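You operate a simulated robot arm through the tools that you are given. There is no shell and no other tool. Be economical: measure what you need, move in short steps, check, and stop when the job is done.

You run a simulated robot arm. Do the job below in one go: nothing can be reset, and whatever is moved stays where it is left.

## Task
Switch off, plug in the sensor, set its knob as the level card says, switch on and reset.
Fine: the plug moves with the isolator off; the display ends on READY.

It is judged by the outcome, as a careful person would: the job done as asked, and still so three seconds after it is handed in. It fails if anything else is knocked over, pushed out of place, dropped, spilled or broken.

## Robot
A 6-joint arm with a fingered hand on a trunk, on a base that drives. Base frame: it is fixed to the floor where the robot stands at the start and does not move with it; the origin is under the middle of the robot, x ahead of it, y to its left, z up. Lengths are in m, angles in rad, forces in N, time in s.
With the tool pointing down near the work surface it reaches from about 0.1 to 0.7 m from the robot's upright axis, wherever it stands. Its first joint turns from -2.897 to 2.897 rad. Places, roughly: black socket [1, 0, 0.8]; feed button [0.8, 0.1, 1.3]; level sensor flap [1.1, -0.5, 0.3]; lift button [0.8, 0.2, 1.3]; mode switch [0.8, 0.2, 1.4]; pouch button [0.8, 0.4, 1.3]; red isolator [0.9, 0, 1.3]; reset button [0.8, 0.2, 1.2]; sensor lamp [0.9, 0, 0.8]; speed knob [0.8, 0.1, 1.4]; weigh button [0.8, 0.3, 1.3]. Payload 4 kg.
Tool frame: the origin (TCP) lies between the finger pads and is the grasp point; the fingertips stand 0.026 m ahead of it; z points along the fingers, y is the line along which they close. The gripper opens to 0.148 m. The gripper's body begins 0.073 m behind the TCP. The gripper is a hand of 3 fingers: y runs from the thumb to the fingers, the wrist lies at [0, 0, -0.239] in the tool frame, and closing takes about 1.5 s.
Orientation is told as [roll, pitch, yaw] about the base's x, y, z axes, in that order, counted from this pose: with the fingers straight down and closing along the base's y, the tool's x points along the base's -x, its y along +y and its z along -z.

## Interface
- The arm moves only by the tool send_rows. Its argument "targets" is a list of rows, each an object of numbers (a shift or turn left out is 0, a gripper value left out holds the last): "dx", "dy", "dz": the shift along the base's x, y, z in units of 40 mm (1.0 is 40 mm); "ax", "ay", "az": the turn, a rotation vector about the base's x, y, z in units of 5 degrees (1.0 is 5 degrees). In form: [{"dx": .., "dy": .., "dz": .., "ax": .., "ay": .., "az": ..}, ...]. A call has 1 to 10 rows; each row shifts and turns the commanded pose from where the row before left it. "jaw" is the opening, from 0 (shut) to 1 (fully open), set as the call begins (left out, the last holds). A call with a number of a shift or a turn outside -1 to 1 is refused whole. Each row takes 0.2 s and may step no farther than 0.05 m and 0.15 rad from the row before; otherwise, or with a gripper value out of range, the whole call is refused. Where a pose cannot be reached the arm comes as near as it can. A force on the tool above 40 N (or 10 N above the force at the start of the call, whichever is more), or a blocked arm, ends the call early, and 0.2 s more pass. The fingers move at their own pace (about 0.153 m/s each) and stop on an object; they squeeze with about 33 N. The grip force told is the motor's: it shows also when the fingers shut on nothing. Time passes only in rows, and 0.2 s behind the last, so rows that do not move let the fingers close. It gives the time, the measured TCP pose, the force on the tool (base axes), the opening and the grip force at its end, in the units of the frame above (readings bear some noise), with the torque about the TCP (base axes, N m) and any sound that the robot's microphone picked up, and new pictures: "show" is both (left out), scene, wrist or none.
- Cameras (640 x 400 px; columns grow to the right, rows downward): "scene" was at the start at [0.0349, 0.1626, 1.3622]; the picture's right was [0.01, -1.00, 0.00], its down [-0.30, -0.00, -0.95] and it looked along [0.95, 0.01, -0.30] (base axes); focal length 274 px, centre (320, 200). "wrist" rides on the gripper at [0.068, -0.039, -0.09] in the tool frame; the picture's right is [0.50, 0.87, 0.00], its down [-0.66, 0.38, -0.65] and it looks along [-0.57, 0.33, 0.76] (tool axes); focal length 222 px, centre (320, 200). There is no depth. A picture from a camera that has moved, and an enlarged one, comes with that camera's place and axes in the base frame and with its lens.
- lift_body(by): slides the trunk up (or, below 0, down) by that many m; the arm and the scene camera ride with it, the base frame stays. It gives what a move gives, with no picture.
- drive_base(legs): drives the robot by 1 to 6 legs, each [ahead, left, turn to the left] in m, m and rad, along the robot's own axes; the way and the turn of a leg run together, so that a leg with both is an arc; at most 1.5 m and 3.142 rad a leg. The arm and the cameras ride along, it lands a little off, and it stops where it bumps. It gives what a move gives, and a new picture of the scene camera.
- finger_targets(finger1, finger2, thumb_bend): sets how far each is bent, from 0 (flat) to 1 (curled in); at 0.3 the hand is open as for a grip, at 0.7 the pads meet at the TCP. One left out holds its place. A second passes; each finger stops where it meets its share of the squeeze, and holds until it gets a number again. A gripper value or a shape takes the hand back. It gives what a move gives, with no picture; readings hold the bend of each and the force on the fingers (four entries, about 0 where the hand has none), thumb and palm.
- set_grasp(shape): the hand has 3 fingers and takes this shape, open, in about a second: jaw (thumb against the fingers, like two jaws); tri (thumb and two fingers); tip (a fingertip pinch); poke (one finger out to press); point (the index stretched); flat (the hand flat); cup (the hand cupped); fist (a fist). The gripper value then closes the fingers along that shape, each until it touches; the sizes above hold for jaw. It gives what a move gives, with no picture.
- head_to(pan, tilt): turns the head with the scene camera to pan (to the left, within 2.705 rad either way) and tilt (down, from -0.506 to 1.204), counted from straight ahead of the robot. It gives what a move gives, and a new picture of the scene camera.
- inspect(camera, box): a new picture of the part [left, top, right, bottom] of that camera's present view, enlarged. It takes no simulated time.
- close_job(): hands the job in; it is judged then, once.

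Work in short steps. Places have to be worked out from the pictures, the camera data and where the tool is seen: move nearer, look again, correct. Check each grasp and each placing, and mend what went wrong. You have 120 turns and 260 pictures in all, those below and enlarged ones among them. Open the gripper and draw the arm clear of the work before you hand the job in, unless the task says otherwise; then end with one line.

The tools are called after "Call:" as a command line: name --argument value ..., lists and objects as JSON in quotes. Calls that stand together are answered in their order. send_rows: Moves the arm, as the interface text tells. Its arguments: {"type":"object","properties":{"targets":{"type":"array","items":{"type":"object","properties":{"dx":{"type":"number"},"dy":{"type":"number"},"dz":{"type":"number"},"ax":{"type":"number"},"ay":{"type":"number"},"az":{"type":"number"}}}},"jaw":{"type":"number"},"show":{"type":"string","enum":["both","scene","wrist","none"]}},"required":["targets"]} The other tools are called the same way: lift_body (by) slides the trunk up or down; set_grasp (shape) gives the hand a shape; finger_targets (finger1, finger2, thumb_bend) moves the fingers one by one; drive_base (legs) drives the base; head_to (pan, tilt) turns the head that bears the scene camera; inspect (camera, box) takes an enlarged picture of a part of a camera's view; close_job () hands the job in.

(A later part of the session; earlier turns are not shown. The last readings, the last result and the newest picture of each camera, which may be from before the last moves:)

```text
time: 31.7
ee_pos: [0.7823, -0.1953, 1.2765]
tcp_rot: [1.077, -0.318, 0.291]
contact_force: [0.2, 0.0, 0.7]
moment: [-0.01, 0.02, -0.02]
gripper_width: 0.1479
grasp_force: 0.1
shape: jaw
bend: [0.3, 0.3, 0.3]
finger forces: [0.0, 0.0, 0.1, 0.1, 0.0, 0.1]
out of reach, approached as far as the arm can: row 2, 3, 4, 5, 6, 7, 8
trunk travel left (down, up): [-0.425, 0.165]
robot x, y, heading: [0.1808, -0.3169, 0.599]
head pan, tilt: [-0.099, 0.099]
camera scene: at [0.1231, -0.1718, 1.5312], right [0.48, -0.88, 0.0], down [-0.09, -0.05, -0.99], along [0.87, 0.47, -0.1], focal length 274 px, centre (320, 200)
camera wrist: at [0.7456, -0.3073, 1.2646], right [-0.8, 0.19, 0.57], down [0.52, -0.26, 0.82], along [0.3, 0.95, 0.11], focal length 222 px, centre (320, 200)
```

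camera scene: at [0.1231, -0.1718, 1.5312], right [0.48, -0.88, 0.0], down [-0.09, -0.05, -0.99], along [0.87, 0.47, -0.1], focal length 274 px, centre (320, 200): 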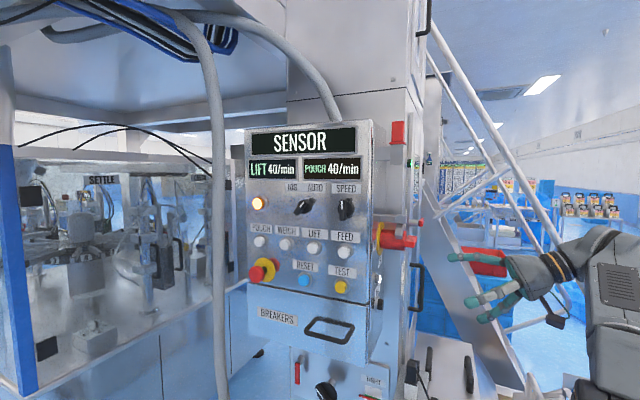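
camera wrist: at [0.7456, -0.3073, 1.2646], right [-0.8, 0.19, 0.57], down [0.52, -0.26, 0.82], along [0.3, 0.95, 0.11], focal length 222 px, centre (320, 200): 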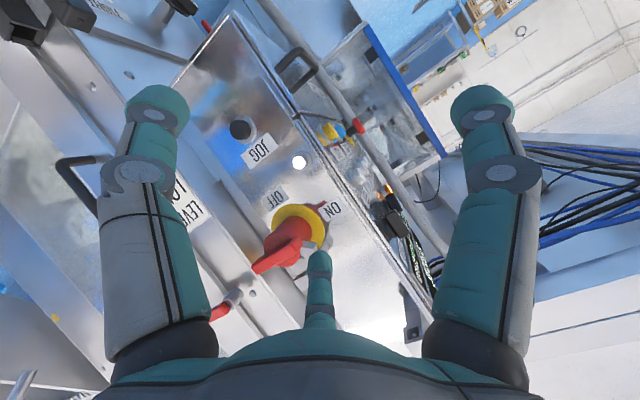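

That distance is too great: reach is about 0.6 m at this height. I'll retract the hand, square the base to heading 0, then stand at about (0.42,-0.36).

Call:
send_rows --targets '[{"dx": -1}, {"dx": -1}, {"dx": -1}, {"dx": -1}]' --show "none"

Call:
drive_base --legs '[[0, 0, -0.597], [0.24, -0.05, 0]]'

Call:
send_rows --targets '[{"az": 1}, {"az": 1}, {"az": 1}, {"az": 1}, {"az": 1}, {"az": 1}]'

```text
time: 32.7
ee_pos: [0.6291, -0.1689, 1.2829]
tcp_rot: [1.072, -0.315, 0.289]
contact_force: [0.3, -0.7, -1.0]
moment: [0.01, 0.05, 0.01]
gripper_width: 0.148
grasp_force: 0.0
shape: jaw
bend: [0.3, 0.3, 0.3]
finger forces: [0.1, 0.1, 0.0, 0.1, 0.0, 0.1]
out of reach, approached as far as the arm can: row 3, 4
trunk travel left (down, up): [-0.425, 0.165]
robot x, y, heading: [0.1815, -0.3149, 0.598]
head pan, tilt: [-0.099, 0.099]
```

```text
time: 36.1
ee_pos: [0.8743, -0.4968, 1.2832]
tcp_rot: [1.07, -0.316, -0.312]
contact_force: [-0.4, 0.6, -1.5]
moment: [0.01, -0.02, 0.02]
gripper_width: 0.1481
grasp_force: 0.1
shape: jaw
bend: [0.3, 0.3, 0.3]
finger forces: [0.0, 0.0, 0.0, 0.0, 0.0, 0.0]
trunk travel left (down, up): [-0.425, 0.165]
robot x, y, heading: [0.4191, -0.3676, -0.002]
head pan, tilt: [-0.099, 0.099]
camera scene: at [0.4538, -0.2139, 1.5312], right [-0.1, -0.99, 0.0], down [-0.1, 0.01, -1.0], along [0.99, -0.1, -0.1], focal length 274 px, centre (320, 200)
```

scene: 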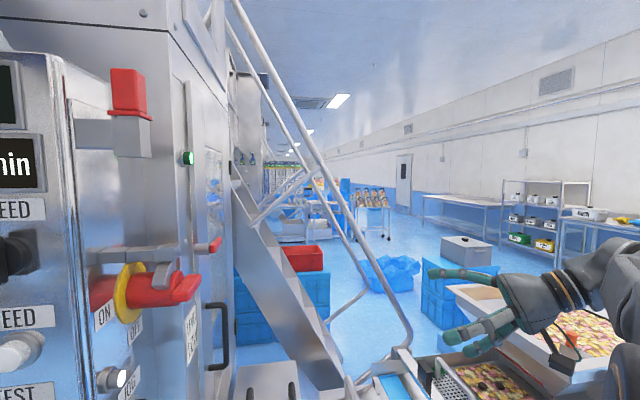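

```text
time: 37.5
ee_pos: [0.9828, -0.3568, 1.309]
tcp_rot: [1.075, -0.318, 0.158]
contact_force: [-0.9, 0.1, 0.4]
moment: [-0.01, -0.03, -0.04]
gripper_width: 0.1479
grasp_force: 0.1
shape: jaw
bend: [0.3, 0.3, 0.3]
finger forces: [0.1, 0.0, 0.0, 0.0, 0.1, 0.0]
out of reach, approached as far as the arm can: row 1, 2, 3, 4, 5, 6
trunk travel left (down, up): [-0.425, 0.165]
robot x, y, heading: [0.4162, -0.3661, -0.001]
head pan, tilt: [-0.099, 0.099]
camera scene: at [0.453, -0.2144, 1.5313], right [-0.1, -0.99, 0.0], down [-0.1, 0.01, -1.0], along [0.99, -0.1, -0.1], focal length 274 px, centre (320, 200)
camera wrist: at [0.9319, -0.4636, 1.2972], right [-0.77, 0.3, 0.57], down [0.48, -0.32, 0.82], along [0.42, 0.9, 0.11], focal length 222 px, centre (320, 200)
```

scene: 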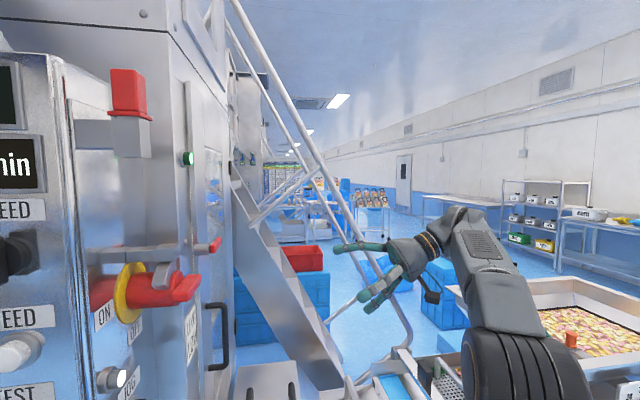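
wrist: 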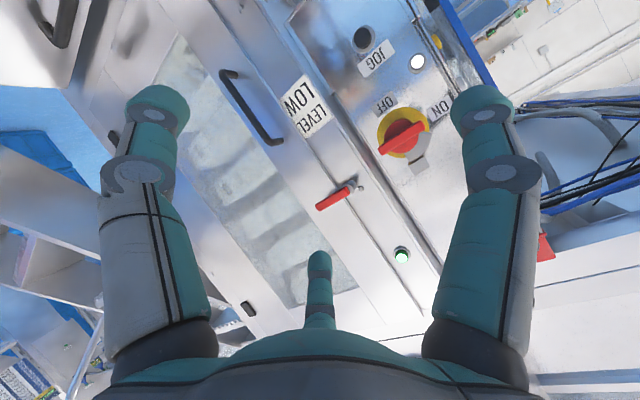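

Call:
inspect --camera "wrist" --box '[300, 60, 500, 220]'

Call:
inspect --camera "scene" --box '[60, 200, 240, 340]'

```text
2.50 times, centred on (400, 140) of wrist
camera zoom: at [0.9319, -0.4636, 1.2972], right [-0.77, 0.3, 0.57], down [0.48, -0.32, 0.82], along [0.42, 0.9, 0.11], focal length 555 px, centre (120, 350)
```

zoom: 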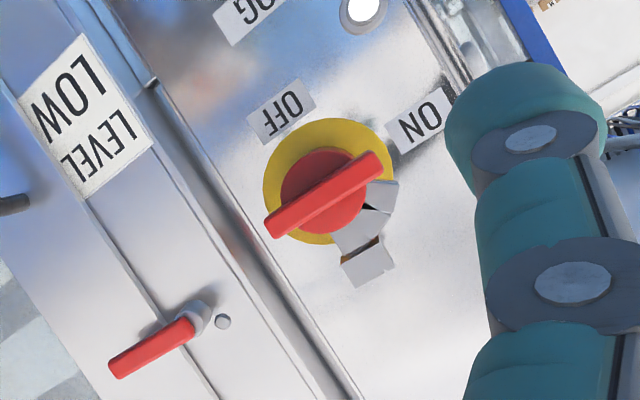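

```text
2.86 times, centred on (150, 270) of scene
camera zoom: at [0.453, -0.2144, 1.5313], right [-0.1, -0.99, 0.0], down [-0.1, 0.01, -1.0], along [0.99, -0.1, -0.1], focal length 783 px, centre (806, 0)
```

zoom: 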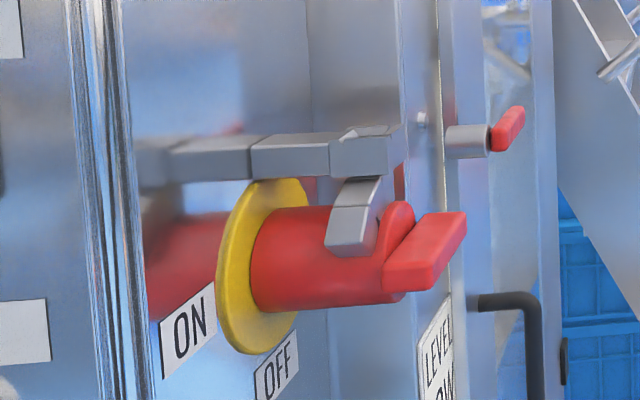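

Isolator bar: centre about (0.934,-0.03,1.332), horizontal along x, half-length 0.038. I'll take a poke shape, align the tool to +y, and plan to push the +x end up in an arc (ON at -x, to OFF at -z).

Call:
set_grasp --shape "poke"

Call:
send_rows --targets '[{"dx": -0.2, "dy": 0.4, "ax": 0.72, "ay": 0.55, "az": -0.11}, {"dx": -0.2, "dy": 0.4, "ax": 0.72, "ay": 0.55, "az": -0.11}, {"dy": 0.4, "ax": 0.72, "ay": 0.55, "az": -0.11}, {"dy": 0.4, "ax": 0.72, "ay": 0.55, "az": -0.11}, {"ax": 0.72, "ay": 0.55, "az": -0.11}, {"ax": 0.72, "ay": 0.55, "az": -0.11}, {"ax": 0.72, "ay": 0.55, "az": -0.11}]'

```text
time: 38.4
ee_pos: [0.9817, -0.3571, 1.3092]
tcp_rot: [1.073, -0.315, 0.16]
contact_force: [-0.3, 0.3, 0.6]
moment: [0.07, -0.01, 0.01]
gripper_width: 0.0
grasp_force: 0.0
shape: poke
bend: [1.0, 1.0, 0.4]
finger forces: [0.0, 0.0, 0.1, 0.0, 0.1, 0.1]
trunk travel left (down, up): [-0.425, 0.165]
robot x, y, heading: [0.4217, -0.3624, -0.002]
head pan, tilt: [-0.099, 0.099]
```

```text
time: 40.0
ee_pos: [0.9675, -0.2917, 1.3084]
tcp_rot: [1.544, -0.011, 0.01]
contact_force: [-1.0, -0.2, -0.2]
moment: [-0.03, 0.0, 0.0]
gripper_width: 0.0
grasp_force: 0.0
shape: poke
bend: [1.0, 1.0, 0.4]
finger forces: [0.1, 0.1, 0.1, 0.0, 0.0, 0.0]
trunk travel left (down, up): [-0.425, 0.165]
robot x, y, heading: [0.4205, -0.3634, -0.006]
head pan, tilt: [-0.099, 0.099]
camera scene: at [0.4539, -0.2139, 1.5312], right [-0.1, -0.99, 0.0], down [-0.1, 0.01, -1.0], along [0.99, -0.1, -0.1], focal length 274 px, centre (320, 200)
camera wrist: at [0.9008, -0.3837, 1.2718], right [-0.51, 0.02, 0.86], down [0.66, -0.64, 0.4], along [0.56, 0.77, 0.31], focal length 222 px, centre (320, 200)
```

scene: 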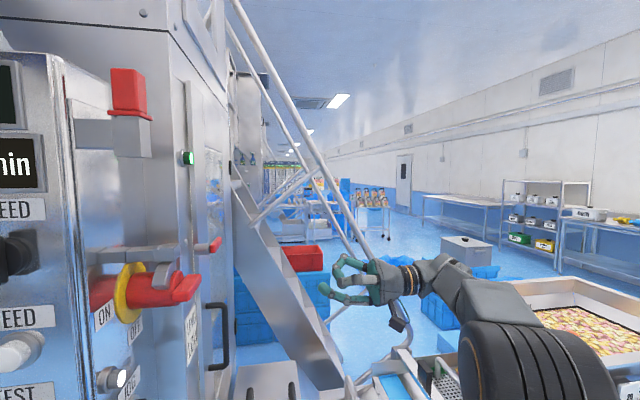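
wrist: 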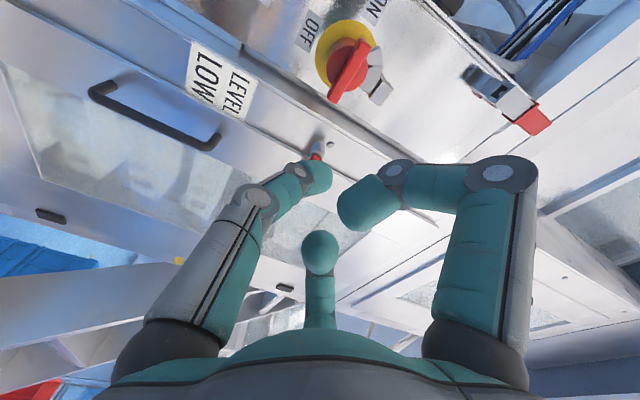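

Call:
inspect --camera "scene" --box '[300, 230, 460, 340]'

Call:
inspect --camera "wrist" --box '[200, 100, 560, 340]'

```text
3.64 times, centred on (380, 285) of scene
camera zoom: at [0.4539, -0.2139, 1.5312], right [-0.1, -0.99, 0.0], down [-0.1, 0.01, -1.0], along [0.99, -0.1, -0.1], focal length 997 px, centre (102, -109)
```

zoom: 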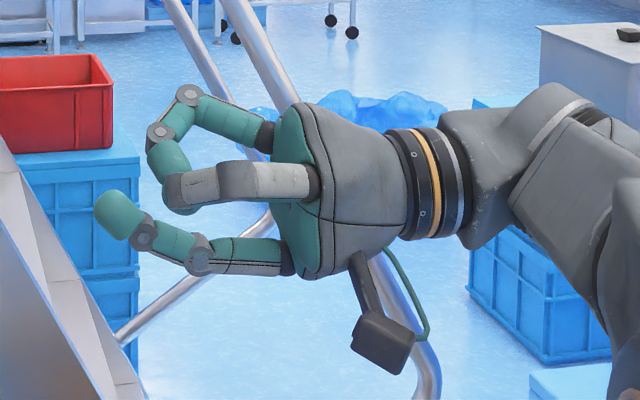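

```text
1.67 times, centred on (380, 220) of wrist
camera zoom: at [0.9008, -0.3837, 1.2718], right [-0.51, 0.02, 0.86], down [0.66, -0.64, 0.4], along [0.56, 0.77, 0.31], focal length 370 px, centre (220, 167)
```

zoom: 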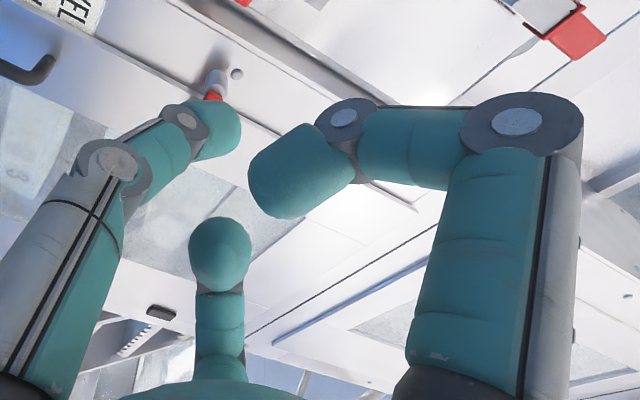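

The thumb is the poking finger, its tip about 0.03 ahead of the TCP. It's lined up just below the bar's +x end, so I'll advance +y and look.

Call:
send_rows --targets '[{"dy": 1}, {"dy": 1}, {"dy": 1}, {"dy": 1}, {"dy": 0.7}, {}]'

Call:
inspect --camera "scene" --box '[80, 200, 260, 340]'

```text
time: 41.4
ee_pos: [0.9656, -0.1033, 1.3082]
tcp_rot: [1.544, -0.012, 0.009]
contact_force: [-0.8, 0.1, -0.8]
moment: [-0.01, 0.03, 0.02]
gripper_width: 0.0003
grasp_force: 0.0
shape: poke
bend: [1.0, 1.0, 0.4]
finger forces: [0.0, 0.0, 0.0, 0.0, 0.0, 0.1]
trunk travel left (down, up): [-0.425, 0.165]
robot x, y, heading: [0.4198, -0.363, -0.001]
head pan, tilt: [-0.099, 0.099]
camera scene: at [0.4538, -0.2136, 1.5311], right [-0.1, -0.99, 0.0], down [-0.1, 0.01, -1.0], along [0.99, -0.1, -0.1], focal length 274 px, centre (320, 200)
camera wrist: at [0.9006, -0.1953, 1.2715], right [-0.51, 0.02, 0.86], down [0.66, -0.64, 0.4], along [0.56, 0.77, 0.31], focal length 222 px, centre (320, 200)
```

scene: 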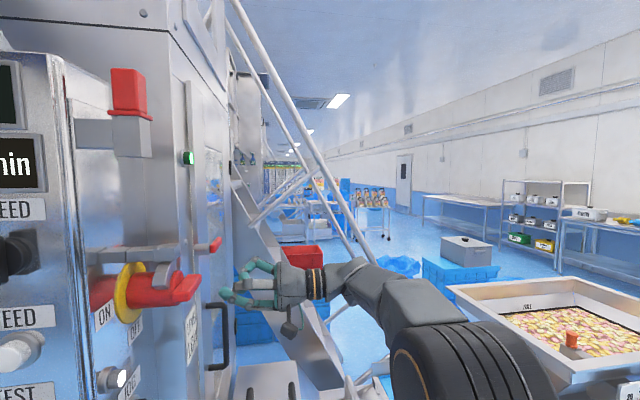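
wrist: 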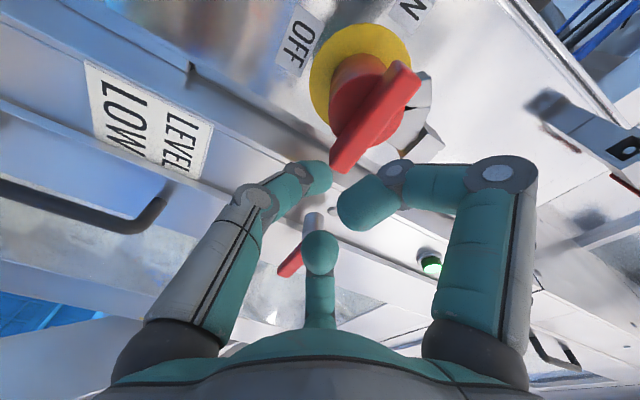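

```text
2.86 times, centred on (170, 270) of scene
camera zoom: at [0.4538, -0.2136, 1.5311], right [-0.1, -0.99, 0.0], down [-0.1, 0.01, -1.0], along [0.99, -0.1, -0.1], focal length 783 px, centre (749, 0)
```

zoom: 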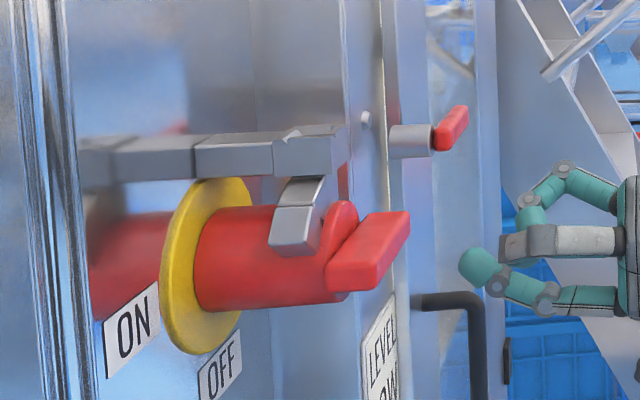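

The tip is about 0.05 m short of the bar. I'll advance it below the bar end, then sweep the arc up and left.

Call:
send_rows --targets '[{"dy": 0.7}, {"dy": 0.6}, {"dz": 0.17}, {"dx": 0.14, "dz": 0.47}, {"dx": -0.11, "dz": 0.475}]'

Call:
inspect --camera "scene" --box '[80, 200, 260, 340]'

```text
time: 42.5
ee_pos: [0.9726, -0.0526, 1.3308]
tcp_rot: [1.526, -0.002, 0.007]
contact_force: [-12.4, -8.3, -31.1]
moment: [-0.86, 0.1, 0.29]
gripper_width: 0.0
grasp_force: 0.0
shape: poke
bend: [1.0, 1.0, 0.34]
finger forces: [0.0, 0.0, 0.0, 0.1, 31.4, 0.0]
trunk travel left (down, up): [-0.425, 0.165]
robot x, y, heading: [0.4166, -0.3677, -0.004]
head pan, tilt: [-0.099, 0.099]
stopped in row 5: the force on the tool passed its limit at 43 N (the readings are from after the stop); the commanded pose is now the measured one
camera scene: at [0.4537, -0.2143, 1.5307], right [-0.1, -0.99, 0.0], down [-0.1, 0.01, -0.99], along [0.99, -0.1, -0.1], focal length 274 px, centre (320, 200)
camera wrist: at [0.9063, -0.1455, 1.2968], right [-0.5, 0.04, 0.86], down [0.66, -0.63, 0.41], along [0.56, 0.77, 0.29], focal length 222 px, centre (320, 200)
```

scene: 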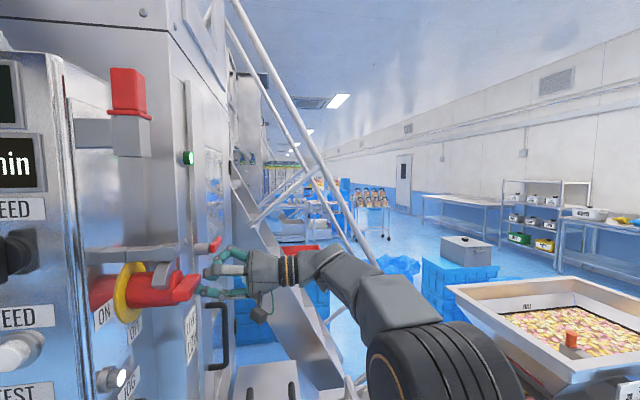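
wrist: 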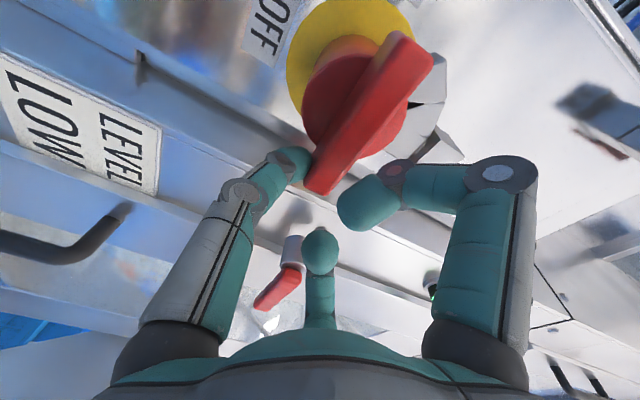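

```text
2.86 times, centred on (170, 270) of scene
camera zoom: at [0.4537, -0.2143, 1.5307], right [-0.1, -0.99, 0.0], down [-0.1, 0.01, -0.99], along [0.99, -0.1, -0.1], focal length 783 px, centre (749, 0)
```

zoom: 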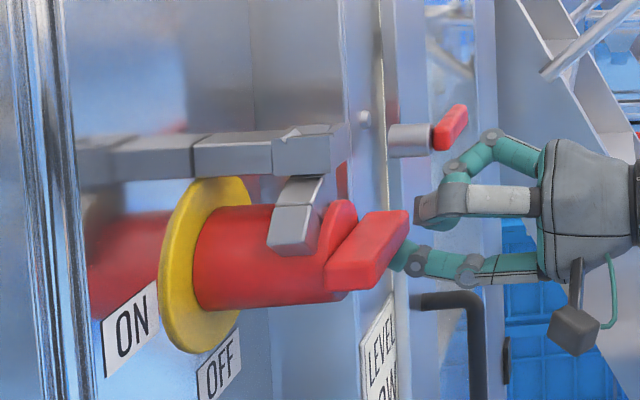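

It didn't turn at about 40 N, so the grey catch may hold it. I'll back off and look closely at the catch.

Call:
send_rows --targets '[{"dz": -0.5}, {"dz": -0.5, "dy": -0.6}, {"dy": -1}, {"dy": -0.5}]'

Call:
inspect --camera "wrist" --box '[260, 0, 500, 150]'

Call:
inspect --camera "scene" --box '[100, 230, 220, 330]'

```text
time: 43.5
ee_pos: [0.9715, -0.1364, 1.2949]
tcp_rot: [1.533, -0.007, 0.008]
contact_force: [-0.1, 0.2, 0.2]
moment: [-0.02, 0.02, -0.02]
gripper_width: 0.0
grasp_force: 0.1
shape: poke
bend: [1.0, 1.0, 0.4]
finger forces: [0.1, 0.0, 0.0, 0.0, 0.0, 0.0]
trunk travel left (down, up): [-0.425, 0.165]
robot x, y, heading: [0.4227, -0.3669, -0.003]
head pan, tilt: [-0.099, 0.099]
camera scene: at [0.4536, -0.2143, 1.5312], right [-0.1, -0.99, 0.0], down [-0.1, 0.01, -1.0], along [0.99, -0.1, -0.1], focal length 274 px, centre (320, 200)
camera wrist: at [0.9053, -0.229, 1.2605], right [-0.51, 0.03, 0.86], down [0.66, -0.63, 0.41], along [0.56, 0.77, 0.3], focal length 222 px, centre (320, 200)
```

scene: 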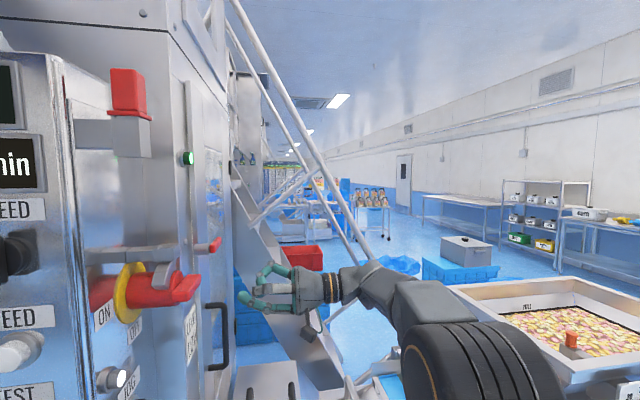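
wrist: 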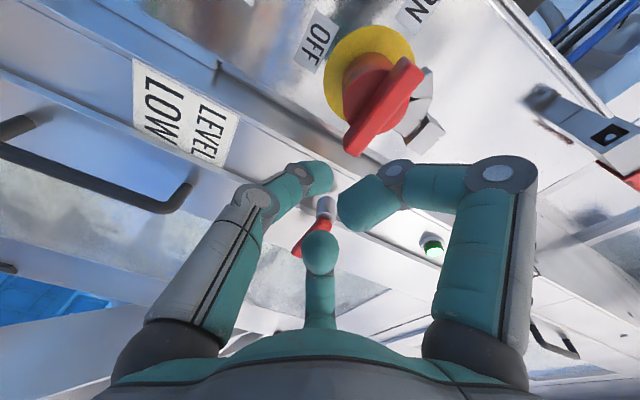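

```text
2.67 times, centred on (380, 75) of wrist
camera zoom: at [0.9053, -0.229, 1.2605], right [-0.51, 0.03, 0.86], down [0.66, -0.63, 0.41], along [0.56, 0.77, 0.3], focal length 592 px, centre (160, 533)
```

zoom: 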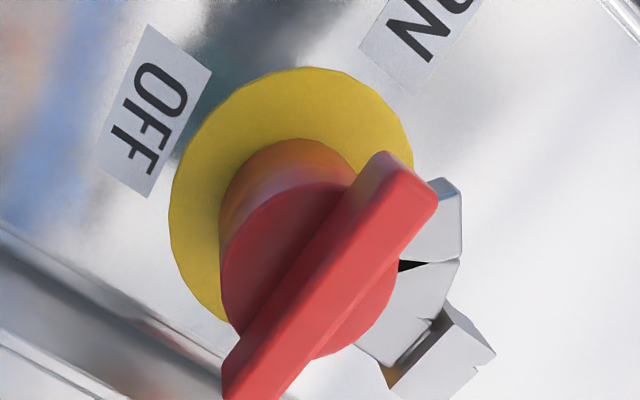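

```text
4.00 times, centred on (160, 280) of scene
camera zoom: at [0.4536, -0.2143, 1.5312], right [-0.1, -0.99, 0.0], down [-0.1, 0.01, -1.0], along [0.99, -0.1, -0.1], focal length 1096 px, centre (960, -120)
```

zoom: 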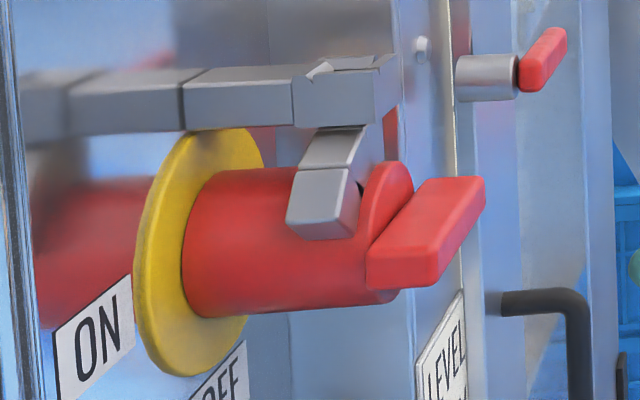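

The catch sits only above the bar's -x end. The bar is symmetric, so I'll gently test the other sense by pressing the +x end down.

Call:
send_rows --targets '[{"dz": 1, "dx": -0.1}, {"dz": 0.95}, {"dy": 1}, {"dy": 1}, {"dy": 0.1}, {"dz": -0.3}, {"dz": -0.3}, {"dz": -0.3}, {"dz": -0.2}]'

Call:
inspect --camera "scene" --box '[80, 200, 260, 340]'

```text
time: 45.5
ee_pos: [0.9672, -0.0532, 1.3304]
tcp_rot: [1.534, -0.007, 0.007]
contact_force: [3.6, -2.2, 3.6]
moment: [0.0, -0.04, -0.02]
gripper_width: 0.0
grasp_force: 0.0
shape: poke
bend: [1.0, 1.0, 0.39]
finger forces: [0.0, 0.0, 0.1, 0.0, 4.6, 0.0]
trunk travel left (down, up): [-0.425, 0.165]
robot x, y, heading: [0.421, -0.3668, -0.002]
head pan, tilt: [-0.099, 0.099]
camera scene: at [0.4538, -0.2147, 1.5312], right [-0.1, -0.99, 0.0], down [-0.1, 0.01, -0.99], along [0.99, -0.1, -0.1], focal length 274 px, centre (320, 200)
camera wrist: at [0.9018, -0.1455, 1.2944], right [-0.51, 0.03, 0.86], down [0.66, -0.63, 0.41], along [0.56, 0.77, 0.3], focal length 222 px, centre (320, 200)
```

scene: 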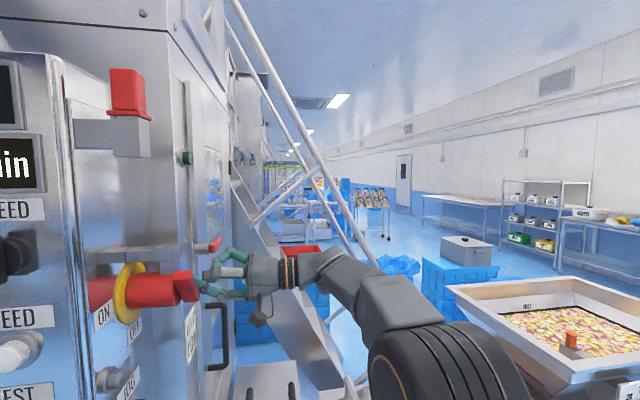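
wrist: 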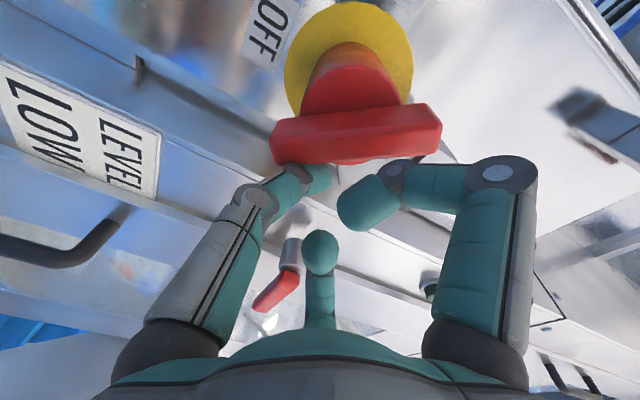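

```text
2.86 times, centred on (170, 270) of scene
camera zoom: at [0.4538, -0.2147, 1.5312], right [-0.1, -0.99, 0.0], down [-0.1, 0.01, -0.99], along [0.99, -0.1, -0.1], focal length 783 px, centre (749, 0)
```

zoom: 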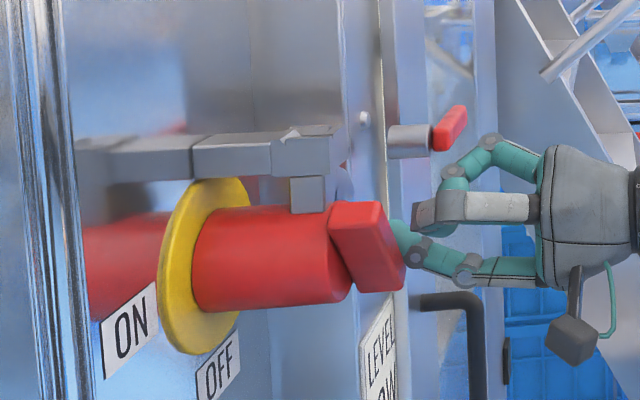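

It turned about 45° this way, and the green lamp went out. I'll finish the arc to vertical.

Call:
send_rows --targets '[{"dz": -0.42, "dx": -0.07}, {"dz": -0.22, "dx": -0.25}, {"dx": -0.15}, {"dx": -0.1}]'

Call:
inspect --camera "scene" --box '[80, 200, 260, 340]'

```text
time: 46.5
ee_pos: [0.9514, -0.0524, 1.3023]
tcp_rot: [1.535, -0.005, 0.004]
contact_force: [35.4, 2.4, 6.5]
moment: [0.1, -0.2, -0.41]
gripper_width: 0.0001
grasp_force: 0.1
shape: poke
bend: [1.0, 1.0, 0.4]
finger forces: [0.0, 0.1, 0.0, 0.0, 35.2, 0.0]
trunk travel left (down, up): [-0.425, 0.165]
robot x, y, heading: [0.4205, -0.3694, -0.006]
head pan, tilt: [-0.099, 0.099]
camera scene: at [0.4594, -0.2138, 1.5311], right [-0.1, -0.99, 0.0], down [-0.1, 0.01, -0.99], along [0.99, -0.1, -0.1], focal length 274 px, centre (320, 200)
camera wrist: at [0.8844, -0.1449, 1.2668], right [-0.5, 0.03, 0.86], down [0.66, -0.64, 0.41], along [0.56, 0.77, 0.3], focal length 222 px, centre (320, 200)
```

scene: 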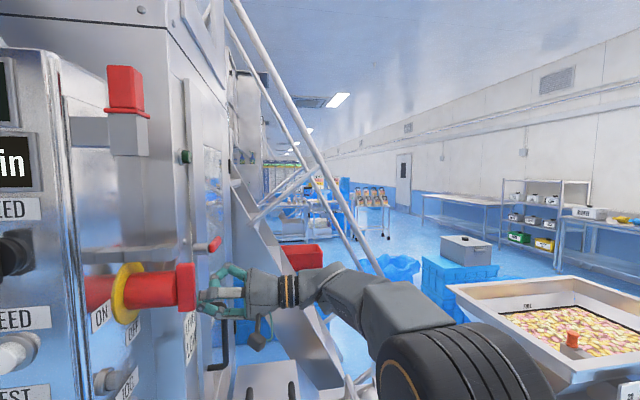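
wrist: 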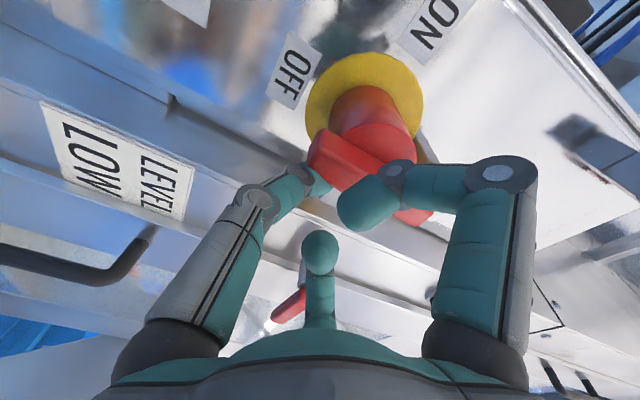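

```text
2.86 times, centred on (170, 270) of scene
camera zoom: at [0.4594, -0.2138, 1.5311], right [-0.1, -0.99, 0.0], down [-0.1, 0.01, -0.99], along [0.99, -0.1, -0.1], focal length 783 px, centre (749, 0)
```

zoom: 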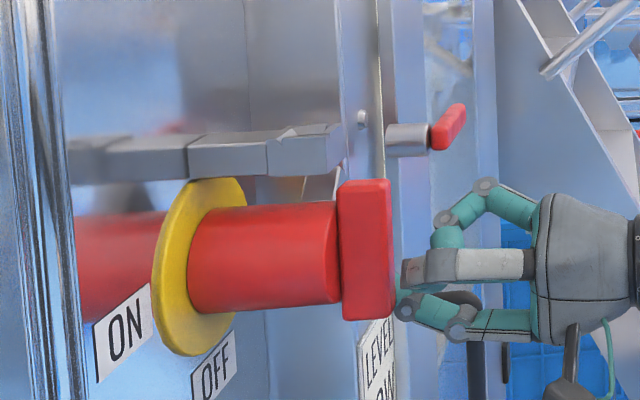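

The bar is vertical, pointing to OFF and against its stop. I'll withdraw the hand and look at the display.

Call:
send_rows --targets '[{"dx": 0.5}, {"dy": -1}, {"dy": -1}, {"dy": -1}, {"dy": -1}, {"dy": -1}]'

Call:
head_to --pan 0.7 --tilt 0.3

Call:
head_to --pan 0.1 --tilt 0.8

Call:
inspect --camera "scene" --box '[240, 80, 440, 280]'

```text
time: 48.0
ee_pos: [0.9637, -0.253, 1.3045]
tcp_rot: [1.534, -0.008, 0.01]
contact_force: [0.1, 0.2, 0.0]
moment: [0.02, 0.02, 0.02]
gripper_width: 0.0
grasp_force: 0.1
shape: poke
bend: [1.0, 1.0, 0.4]
finger forces: [0.0, 0.1, 0.0, 0.0, 0.0, 0.0]
trunk travel left (down, up): [-0.425, 0.165]
robot x, y, heading: [0.4213, -0.3671, -0.004]
head pan, tilt: [-0.099, 0.099]
camera scene: at [0.4538, -0.2141, 1.5312], right [-0.1, -0.99, 0.0], down [-0.1, 0.01, -0.99], along [0.99, -0.1, -0.1], focal length 274 px, centre (320, 200)
camera wrist: at [0.8978, -0.346, 1.2693], right [-0.51, 0.03, 0.86], down [0.66, -0.63, 0.41], along [0.56, 0.77, 0.3], focal length 222 px, centre (320, 200)
```

scene: 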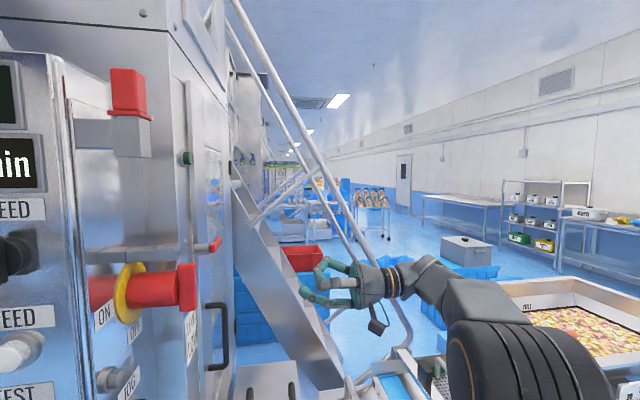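
wrist: 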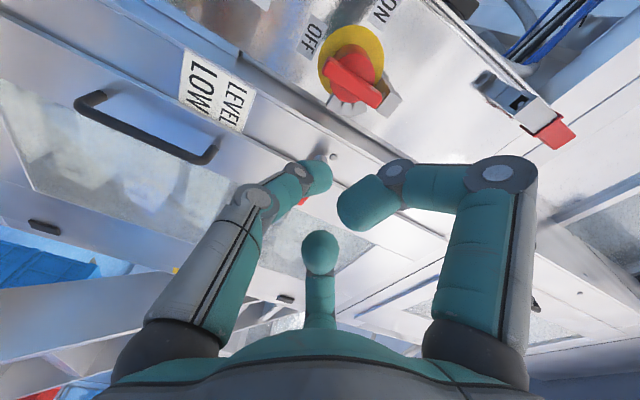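

```text
time: 49.1
ee_pos: [0.9632, -0.2535, 1.3054]
tcp_rot: [1.534, -0.007, 0.007]
contact_force: [0.8, -1.0, -0.4]
moment: [0.01, -0.02, -0.03]
gripper_width: 0.0
grasp_force: 0.0
shape: poke
bend: [1.0, 1.0, 0.4]
finger forces: [0.0, 0.0, 0.1, 0.0, 0.1, 0.1]
trunk travel left (down, up): [-0.425, 0.165]
robot x, y, heading: [0.4192, -0.3652, -0.003]
head pan, tilt: [0.7, 0.3]
camera scene: at [0.4337, -0.1448, 1.5125], right [0.64, -0.77, 0.0], down [-0.23, -0.19, -0.96], along [0.73, 0.61, -0.3], focal length 274 px, centre (320, 200)
```

scene: 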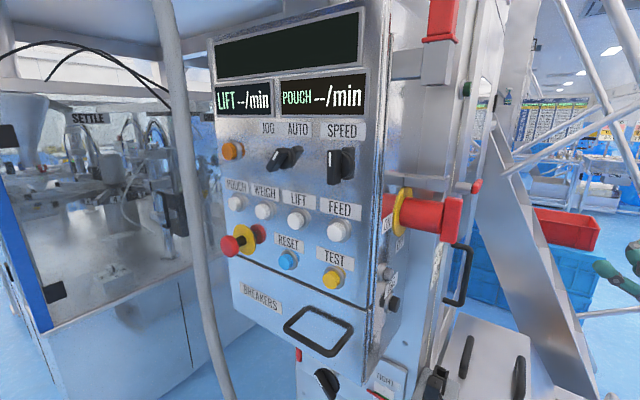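

```text
time: 50.1
ee_pos: [0.965, -0.2535, 1.3049]
tcp_rot: [1.534, -0.006, 0.008]
contact_force: [0.0, 0.8, -0.4]
moment: [0.0, 0.03, -0.02]
gripper_width: 0.0001
grasp_force: 0.1
shape: poke
bend: [1.0, 1.0, 0.4]
finger forces: [0.0, 0.0, 0.1, 0.0, 0.0, 0.0]
trunk travel left (down, up): [-0.425, 0.165]
robot x, y, heading: [0.4187, -0.3683, -0.004]
head pan, tilt: [0.099, 0.799]
camera scene: at [0.4424, -0.1968, 1.4682], right [0.1, -1.0, 0.0], down [-0.71, -0.07, -0.7], along [0.69, 0.07, -0.72], focal length 274 px, centre (320, 200)
```

scene: 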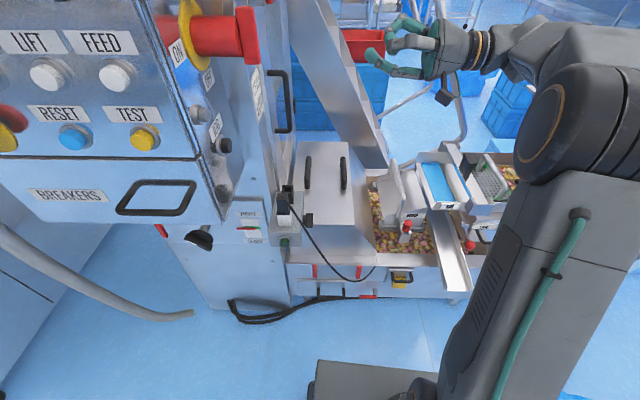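

```text
2.00 times, centred on (340, 180) of scene
camera zoom: at [0.4424, -0.1968, 1.4682], right [0.1, -1.0, 0.0], down [-0.71, -0.07, -0.7], along [0.69, 0.07, -0.72], focal length 548 px, centre (280, 240)
```

zoom: 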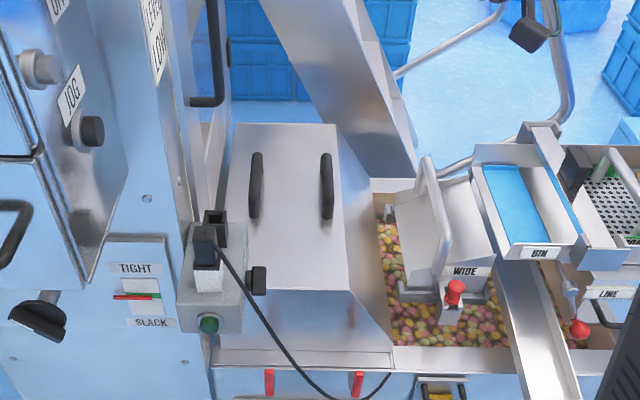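

Power is off: the displays are blank. On the sensor box, the plug is parked in a white holder with a black socket behind it. I'll point the tool down and lower the trunk for a close look.

Call:
send_rows --targets '[{"ax": -1, "dx": -0.4}, {"ax": -1, "dx": -0.4}, {"ax": -1, "dx": -0.4}, {"ax": -1, "dx": -0.4}, {"ax": -1, "dx": -0.4}, {"ax": -1, "dx": -0.4}, {"ax": -1}, {"ax": -1}, {"ax": -1}, {"ax": -1}]' --show "none"

Call:
send_rows --targets '[{"ax": -1}, {"ax": -1}, {"ax": -1}, {"ax": -1}, {"ax": -1}, {"ax": -1}, {"ax": -1}, {"ax": -0.6}]' --show "none"

Call:
lift_body --by -0.2

Call:
head_to --pan 0.1 --tilt 0.6

```text
time: 52.3
ee_pos: [0.8689, -0.2531, 1.3039]
tcp_rot: [0.661, -0.001, 0.01]
contact_force: [0.1, -0.3, -0.2]
moment: [-0.02, 0.05, 0.02]
gripper_width: 0.0
grasp_force: 0.1
shape: poke
bend: [1.0, 1.0, 0.4]
finger forces: [0.1, 0.1, 0.0, 0.0, 0.0, 0.0]
trunk travel left (down, up): [-0.425, 0.165]
robot x, y, heading: [0.4147, -0.3689, -0.002]
head pan, tilt: [0.099, 0.799]
```

```text
time: 54.1
ee_pos: [0.8662, -0.254, 1.299]
tcp_rot: [-0.004, 0.005, 0.009]
contact_force: [-0.5, -0.4, 0.7]
moment: [0.03, -0.01, 0.03]
gripper_width: 0.0
grasp_force: 0.0
shape: poke
bend: [1.0, 1.0, 0.4]
finger forces: [0.0, 0.0, 0.0, 0.0, 0.0, 0.0]
out of reach, approached as far as the arm can: row 8
trunk travel left (down, up): [-0.425, 0.165]
robot x, y, heading: [0.4188, -0.3692, -0.005]
head pan, tilt: [0.099, 0.799]
```

```text
time: 56.2
ee_pos: [0.8665, -0.2528, 1.0994]
tcp_rot: [-0.002, 0.005, 0.01]
contact_force: [0.1, 0.2, 0.6]
moment: [-0.01, 0.0, 0.03]
gripper_width: 0.0002
grasp_force: 0.0
shape: poke
bend: [1.0, 1.0, 0.4]
finger forces: [0.1, 0.0, 0.0, 0.0, 0.0, 0.0]
trunk travel left (down, up): [-0.225, 0.365]
robot x, y, heading: [0.4186, -0.3686, -0.002]
head pan, tilt: [0.099, 0.799]
```

```text
time: 57.0
ee_pos: [0.868, -0.253, 1.0999]
tcp_rot: [-0.001, 0.006, 0.01]
contact_force: [0.8, -0.1, 0.6]
moment: [-0.02, 0.0, -0.01]
gripper_width: 0.0
grasp_force: 0.1
shape: poke
bend: [1.0, 1.0, 0.4]
finger forces: [0.1, 0.0, 0.0, 0.0, 0.0, 0.0]
trunk travel left (down, up): [-0.225, 0.365]
robot x, y, heading: [0.4257, -0.3676, -0.006]
head pan, tilt: [0.099, 0.6]
camera scene: at [0.45, -0.1961, 1.2849], right [0.1, -1.0, 0.0], down [-0.56, -0.05, -0.82], along [0.82, 0.08, -0.57], focal length 274 px, centre (320, 200)
```

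scene: 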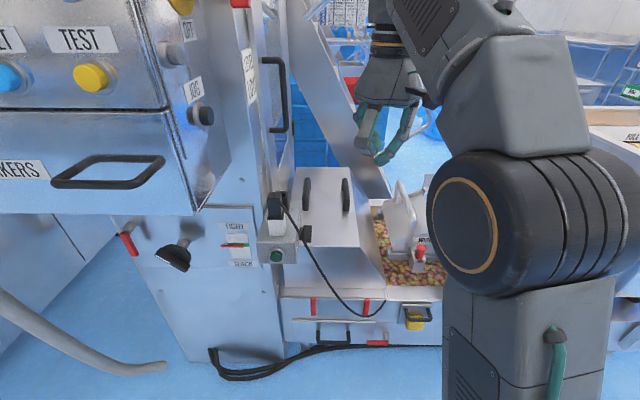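

Call:
inspect --camera "scene" --box '[240, 180, 340, 270]'

Call:
inspect --camera "wrist" --box '[0, 0, 640, 400]'

```text
4.44 times, centred on (290, 225) of scene
camera zoom: at [0.45, -0.1961, 1.2849], right [0.1, -1.0, 0.0], down [-0.56, -0.05, -0.82], along [0.82, 0.08, -0.57], focal length 1218 px, centre (453, 89)
```

zoom: 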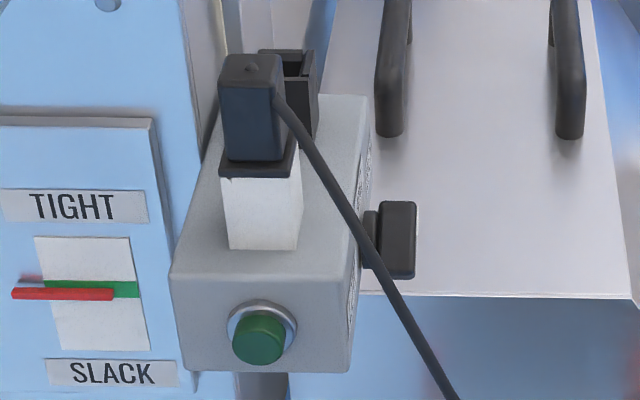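

```text
1.00 times, centred on (320, 200) of wrist (not enlarged: the box is as wide or as high as the picture)
camera zoom: at [0.8006, -0.2928, 1.1905], right [-0.51, 0.86, 0.0], down [0.66, 0.38, 0.65], along [0.56, 0.33, -0.76], focal length 222 px, centre (320, 200)
```

zoom: 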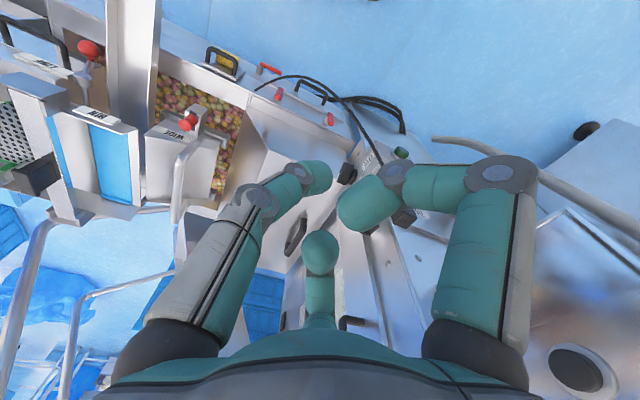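

Triangulated positions: plug top about (0.953,-0.042,0.94), black socket about (1.016,-0.048,0.91), with the cabinet wall just left of the plug. I'll pinch along x with the hand tilted away from the wall, so I'm setting the tip shape and yawing +90°.

Call:
set_grasp --shape "tip"

Call:
send_rows --targets '[{"az": 1}, {"az": 1}, {"az": 1}, {"az": 1}, {"az": 1}, {"az": 1}, {"az": 1}, {"az": 1}, {"az": 1}, {"az": 1}]' --show "none"

Call:
send_rows --targets '[{"az": 1}, {"az": 1}, {"az": 1}, {"az": 1}, {"az": 1}, {"az": 1}, {"az": 1}, {"az": 1}]' --show "none"

Call:
send_rows --targets '[{"ax": 1}, {"ax": 1}, {"ax": 1}, {"ax": 1}, {"ax": 1}, {"ax": 1}, {"ax": 1}]'

```text
time: 57.9
ee_pos: [0.8679, -0.2531, 1.1002]
tcp_rot: [-0.001, 0.005, 0.008]
contact_force: [0.2, -0.2, 0.5]
moment: [-0.02, -0.03, 0.0]
gripper_width: 0.1477
grasp_force: 0.1
shape: tip
bend: [0.3, 0.3, 0.3]
finger forces: [0.1, 0.0, 0.1, 0.1, 0.1, 0.1]
trunk travel left (down, up): [-0.225, 0.365]
robot x, y, heading: [0.4229, -0.3669, -0.004]
head pan, tilt: [0.099, 0.6]
```

```text
time: 60.1
ee_pos: [0.8514, -0.2419, 1.0611]
tcp_rot: [-0.003, 0.004, 0.88]
contact_force: [-0.1, 0.7, 0.0]
moment: [-0.01, 0.01, 0.0]
gripper_width: 0.1478
grasp_force: 0.0
shape: tip
bend: [0.3, 0.3, 0.3]
finger forces: [0.0, 0.0, 0.0, 0.0, 0.1, 0.1]
out of reach, approached as far as the arm can: row 6, 7, 8, 9, 10
trunk travel left (down, up): [-0.225, 0.365]
robot x, y, heading: [0.4184, -0.3642, -0.008]
head pan, tilt: [0.099, 0.6]
```

```text
time: 61.9
ee_pos: [0.7729, -0.145, 0.9392]
tcp_rot: [-0.009, 0.007, 1.573]
contact_force: [-0.7, 0.3, -0.4]
moment: [0.04, 0.0, -0.01]
gripper_width: 0.148
grasp_force: 0.1
shape: tip
bend: [0.3, 0.3, 0.3]
finger forces: [0.0, 0.0, 0.0, 0.1, 0.0, 0.0]
out of reach, approached as far as the arm can: row 1, 2, 3, 4, 5, 6, 7, 8
trunk travel left (down, up): [-0.225, 0.365]
robot x, y, heading: [0.421, -0.3642, -0.004]
head pan, tilt: [0.099, 0.6]
```

```text
time: 63.5
ee_pos: [0.7039, -0.05, 0.9359]
tcp_rot: [-0.012, -0.599, 1.574]
contact_force: [0.2, 0.5, -0.5]
moment: [-0.01, -0.01, 0.01]
gripper_width: 0.1478
grasp_force: 0.0
shape: tip
bend: [0.3, 0.3, 0.3]
finger forces: [0.1, 0.0, 0.1, 0.0, 0.0, 0.0]
out of reach, approached as far as the arm can: row 1, 2, 3, 4, 5, 6, 7
trunk travel left (down, up): [-0.225, 0.365]
robot x, y, heading: [0.4206, -0.3658, -0.004]
head pan, tilt: [0.099, 0.6]
camera scene: at [0.4502, -0.1961, 1.285], right [0.1, -1.0, 0.0], down [-0.56, -0.05, -0.82], along [0.82, 0.08, -0.57], focal length 274 px, centre (320, 200)
camera wrist: at [0.742, -0.1574, 0.9724], right [-0.87, -0.41, -0.29], down [-0.39, 0.17, 0.91], along [-0.32, 0.9, -0.31], focal length 222 px, centre (320, 200)
```

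scene: 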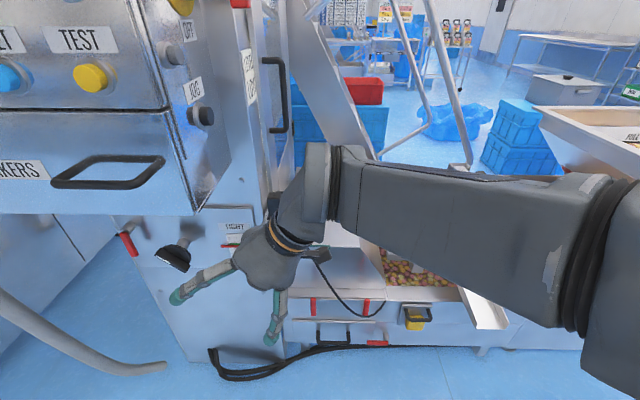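
wrist: 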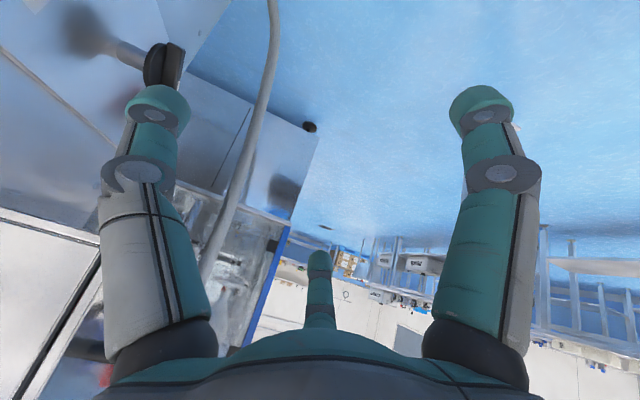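

The hand drifted while turning but reached the orientation. I'll test how it moves: out to -y and up, then +x.

Call:
send_rows --targets '[{"dy": -1}, {"dy": -1}, {"dy": -0.5, "dz": 0.8}, {"dz": 1, "dx": 0.5}, {"dx": 1}, {"dx": 1}, {"dx": 1}]'

```text
time: 65.1
ee_pos: [0.7521, -0.0321, 1.0257]
tcp_rot: [-0.01, -0.6, 1.574]
contact_force: [0.5, -0.9, 0.4]
moment: [0.04, 0.01, 0.02]
gripper_width: 0.1478
grasp_force: 0.1
shape: tip
bend: [0.3, 0.3, 0.3]
finger forces: [0.0, 0.0, 0.0, 0.0, 0.1, 0.0]
out of reach, approached as far as the arm can: row 1, 2, 3, 4, 5, 6, 7
trunk travel left (down, up): [-0.225, 0.365]
robot x, y, heading: [0.4213, -0.3701, -0.002]
head pan, tilt: [0.099, 0.6]
camera scene: at [0.4497, -0.1963, 1.285], right [0.1, -1.0, 0.0], down [-0.56, -0.05, -0.83], along [0.82, 0.08, -0.56], focal length 274 px, centre (320, 200)
camera wrist: at [0.7912, -0.1387, 1.0623], right [-0.87, -0.41, -0.29], down [-0.39, 0.17, 0.91], along [-0.32, 0.9, -0.31], focal length 222 px, centre (320, 200)
```

scene: 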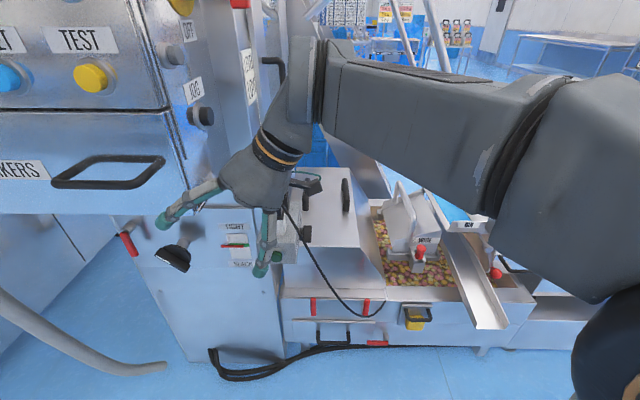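
wrist: 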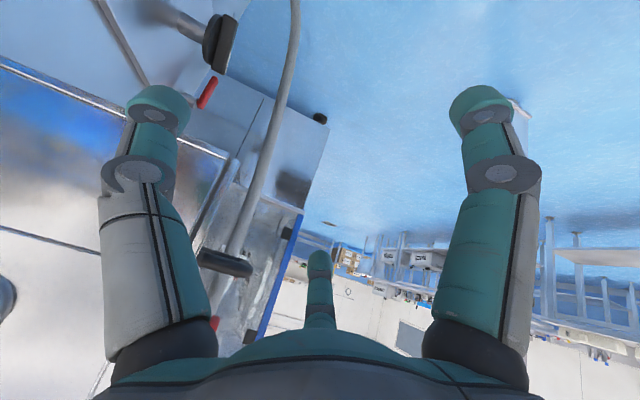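

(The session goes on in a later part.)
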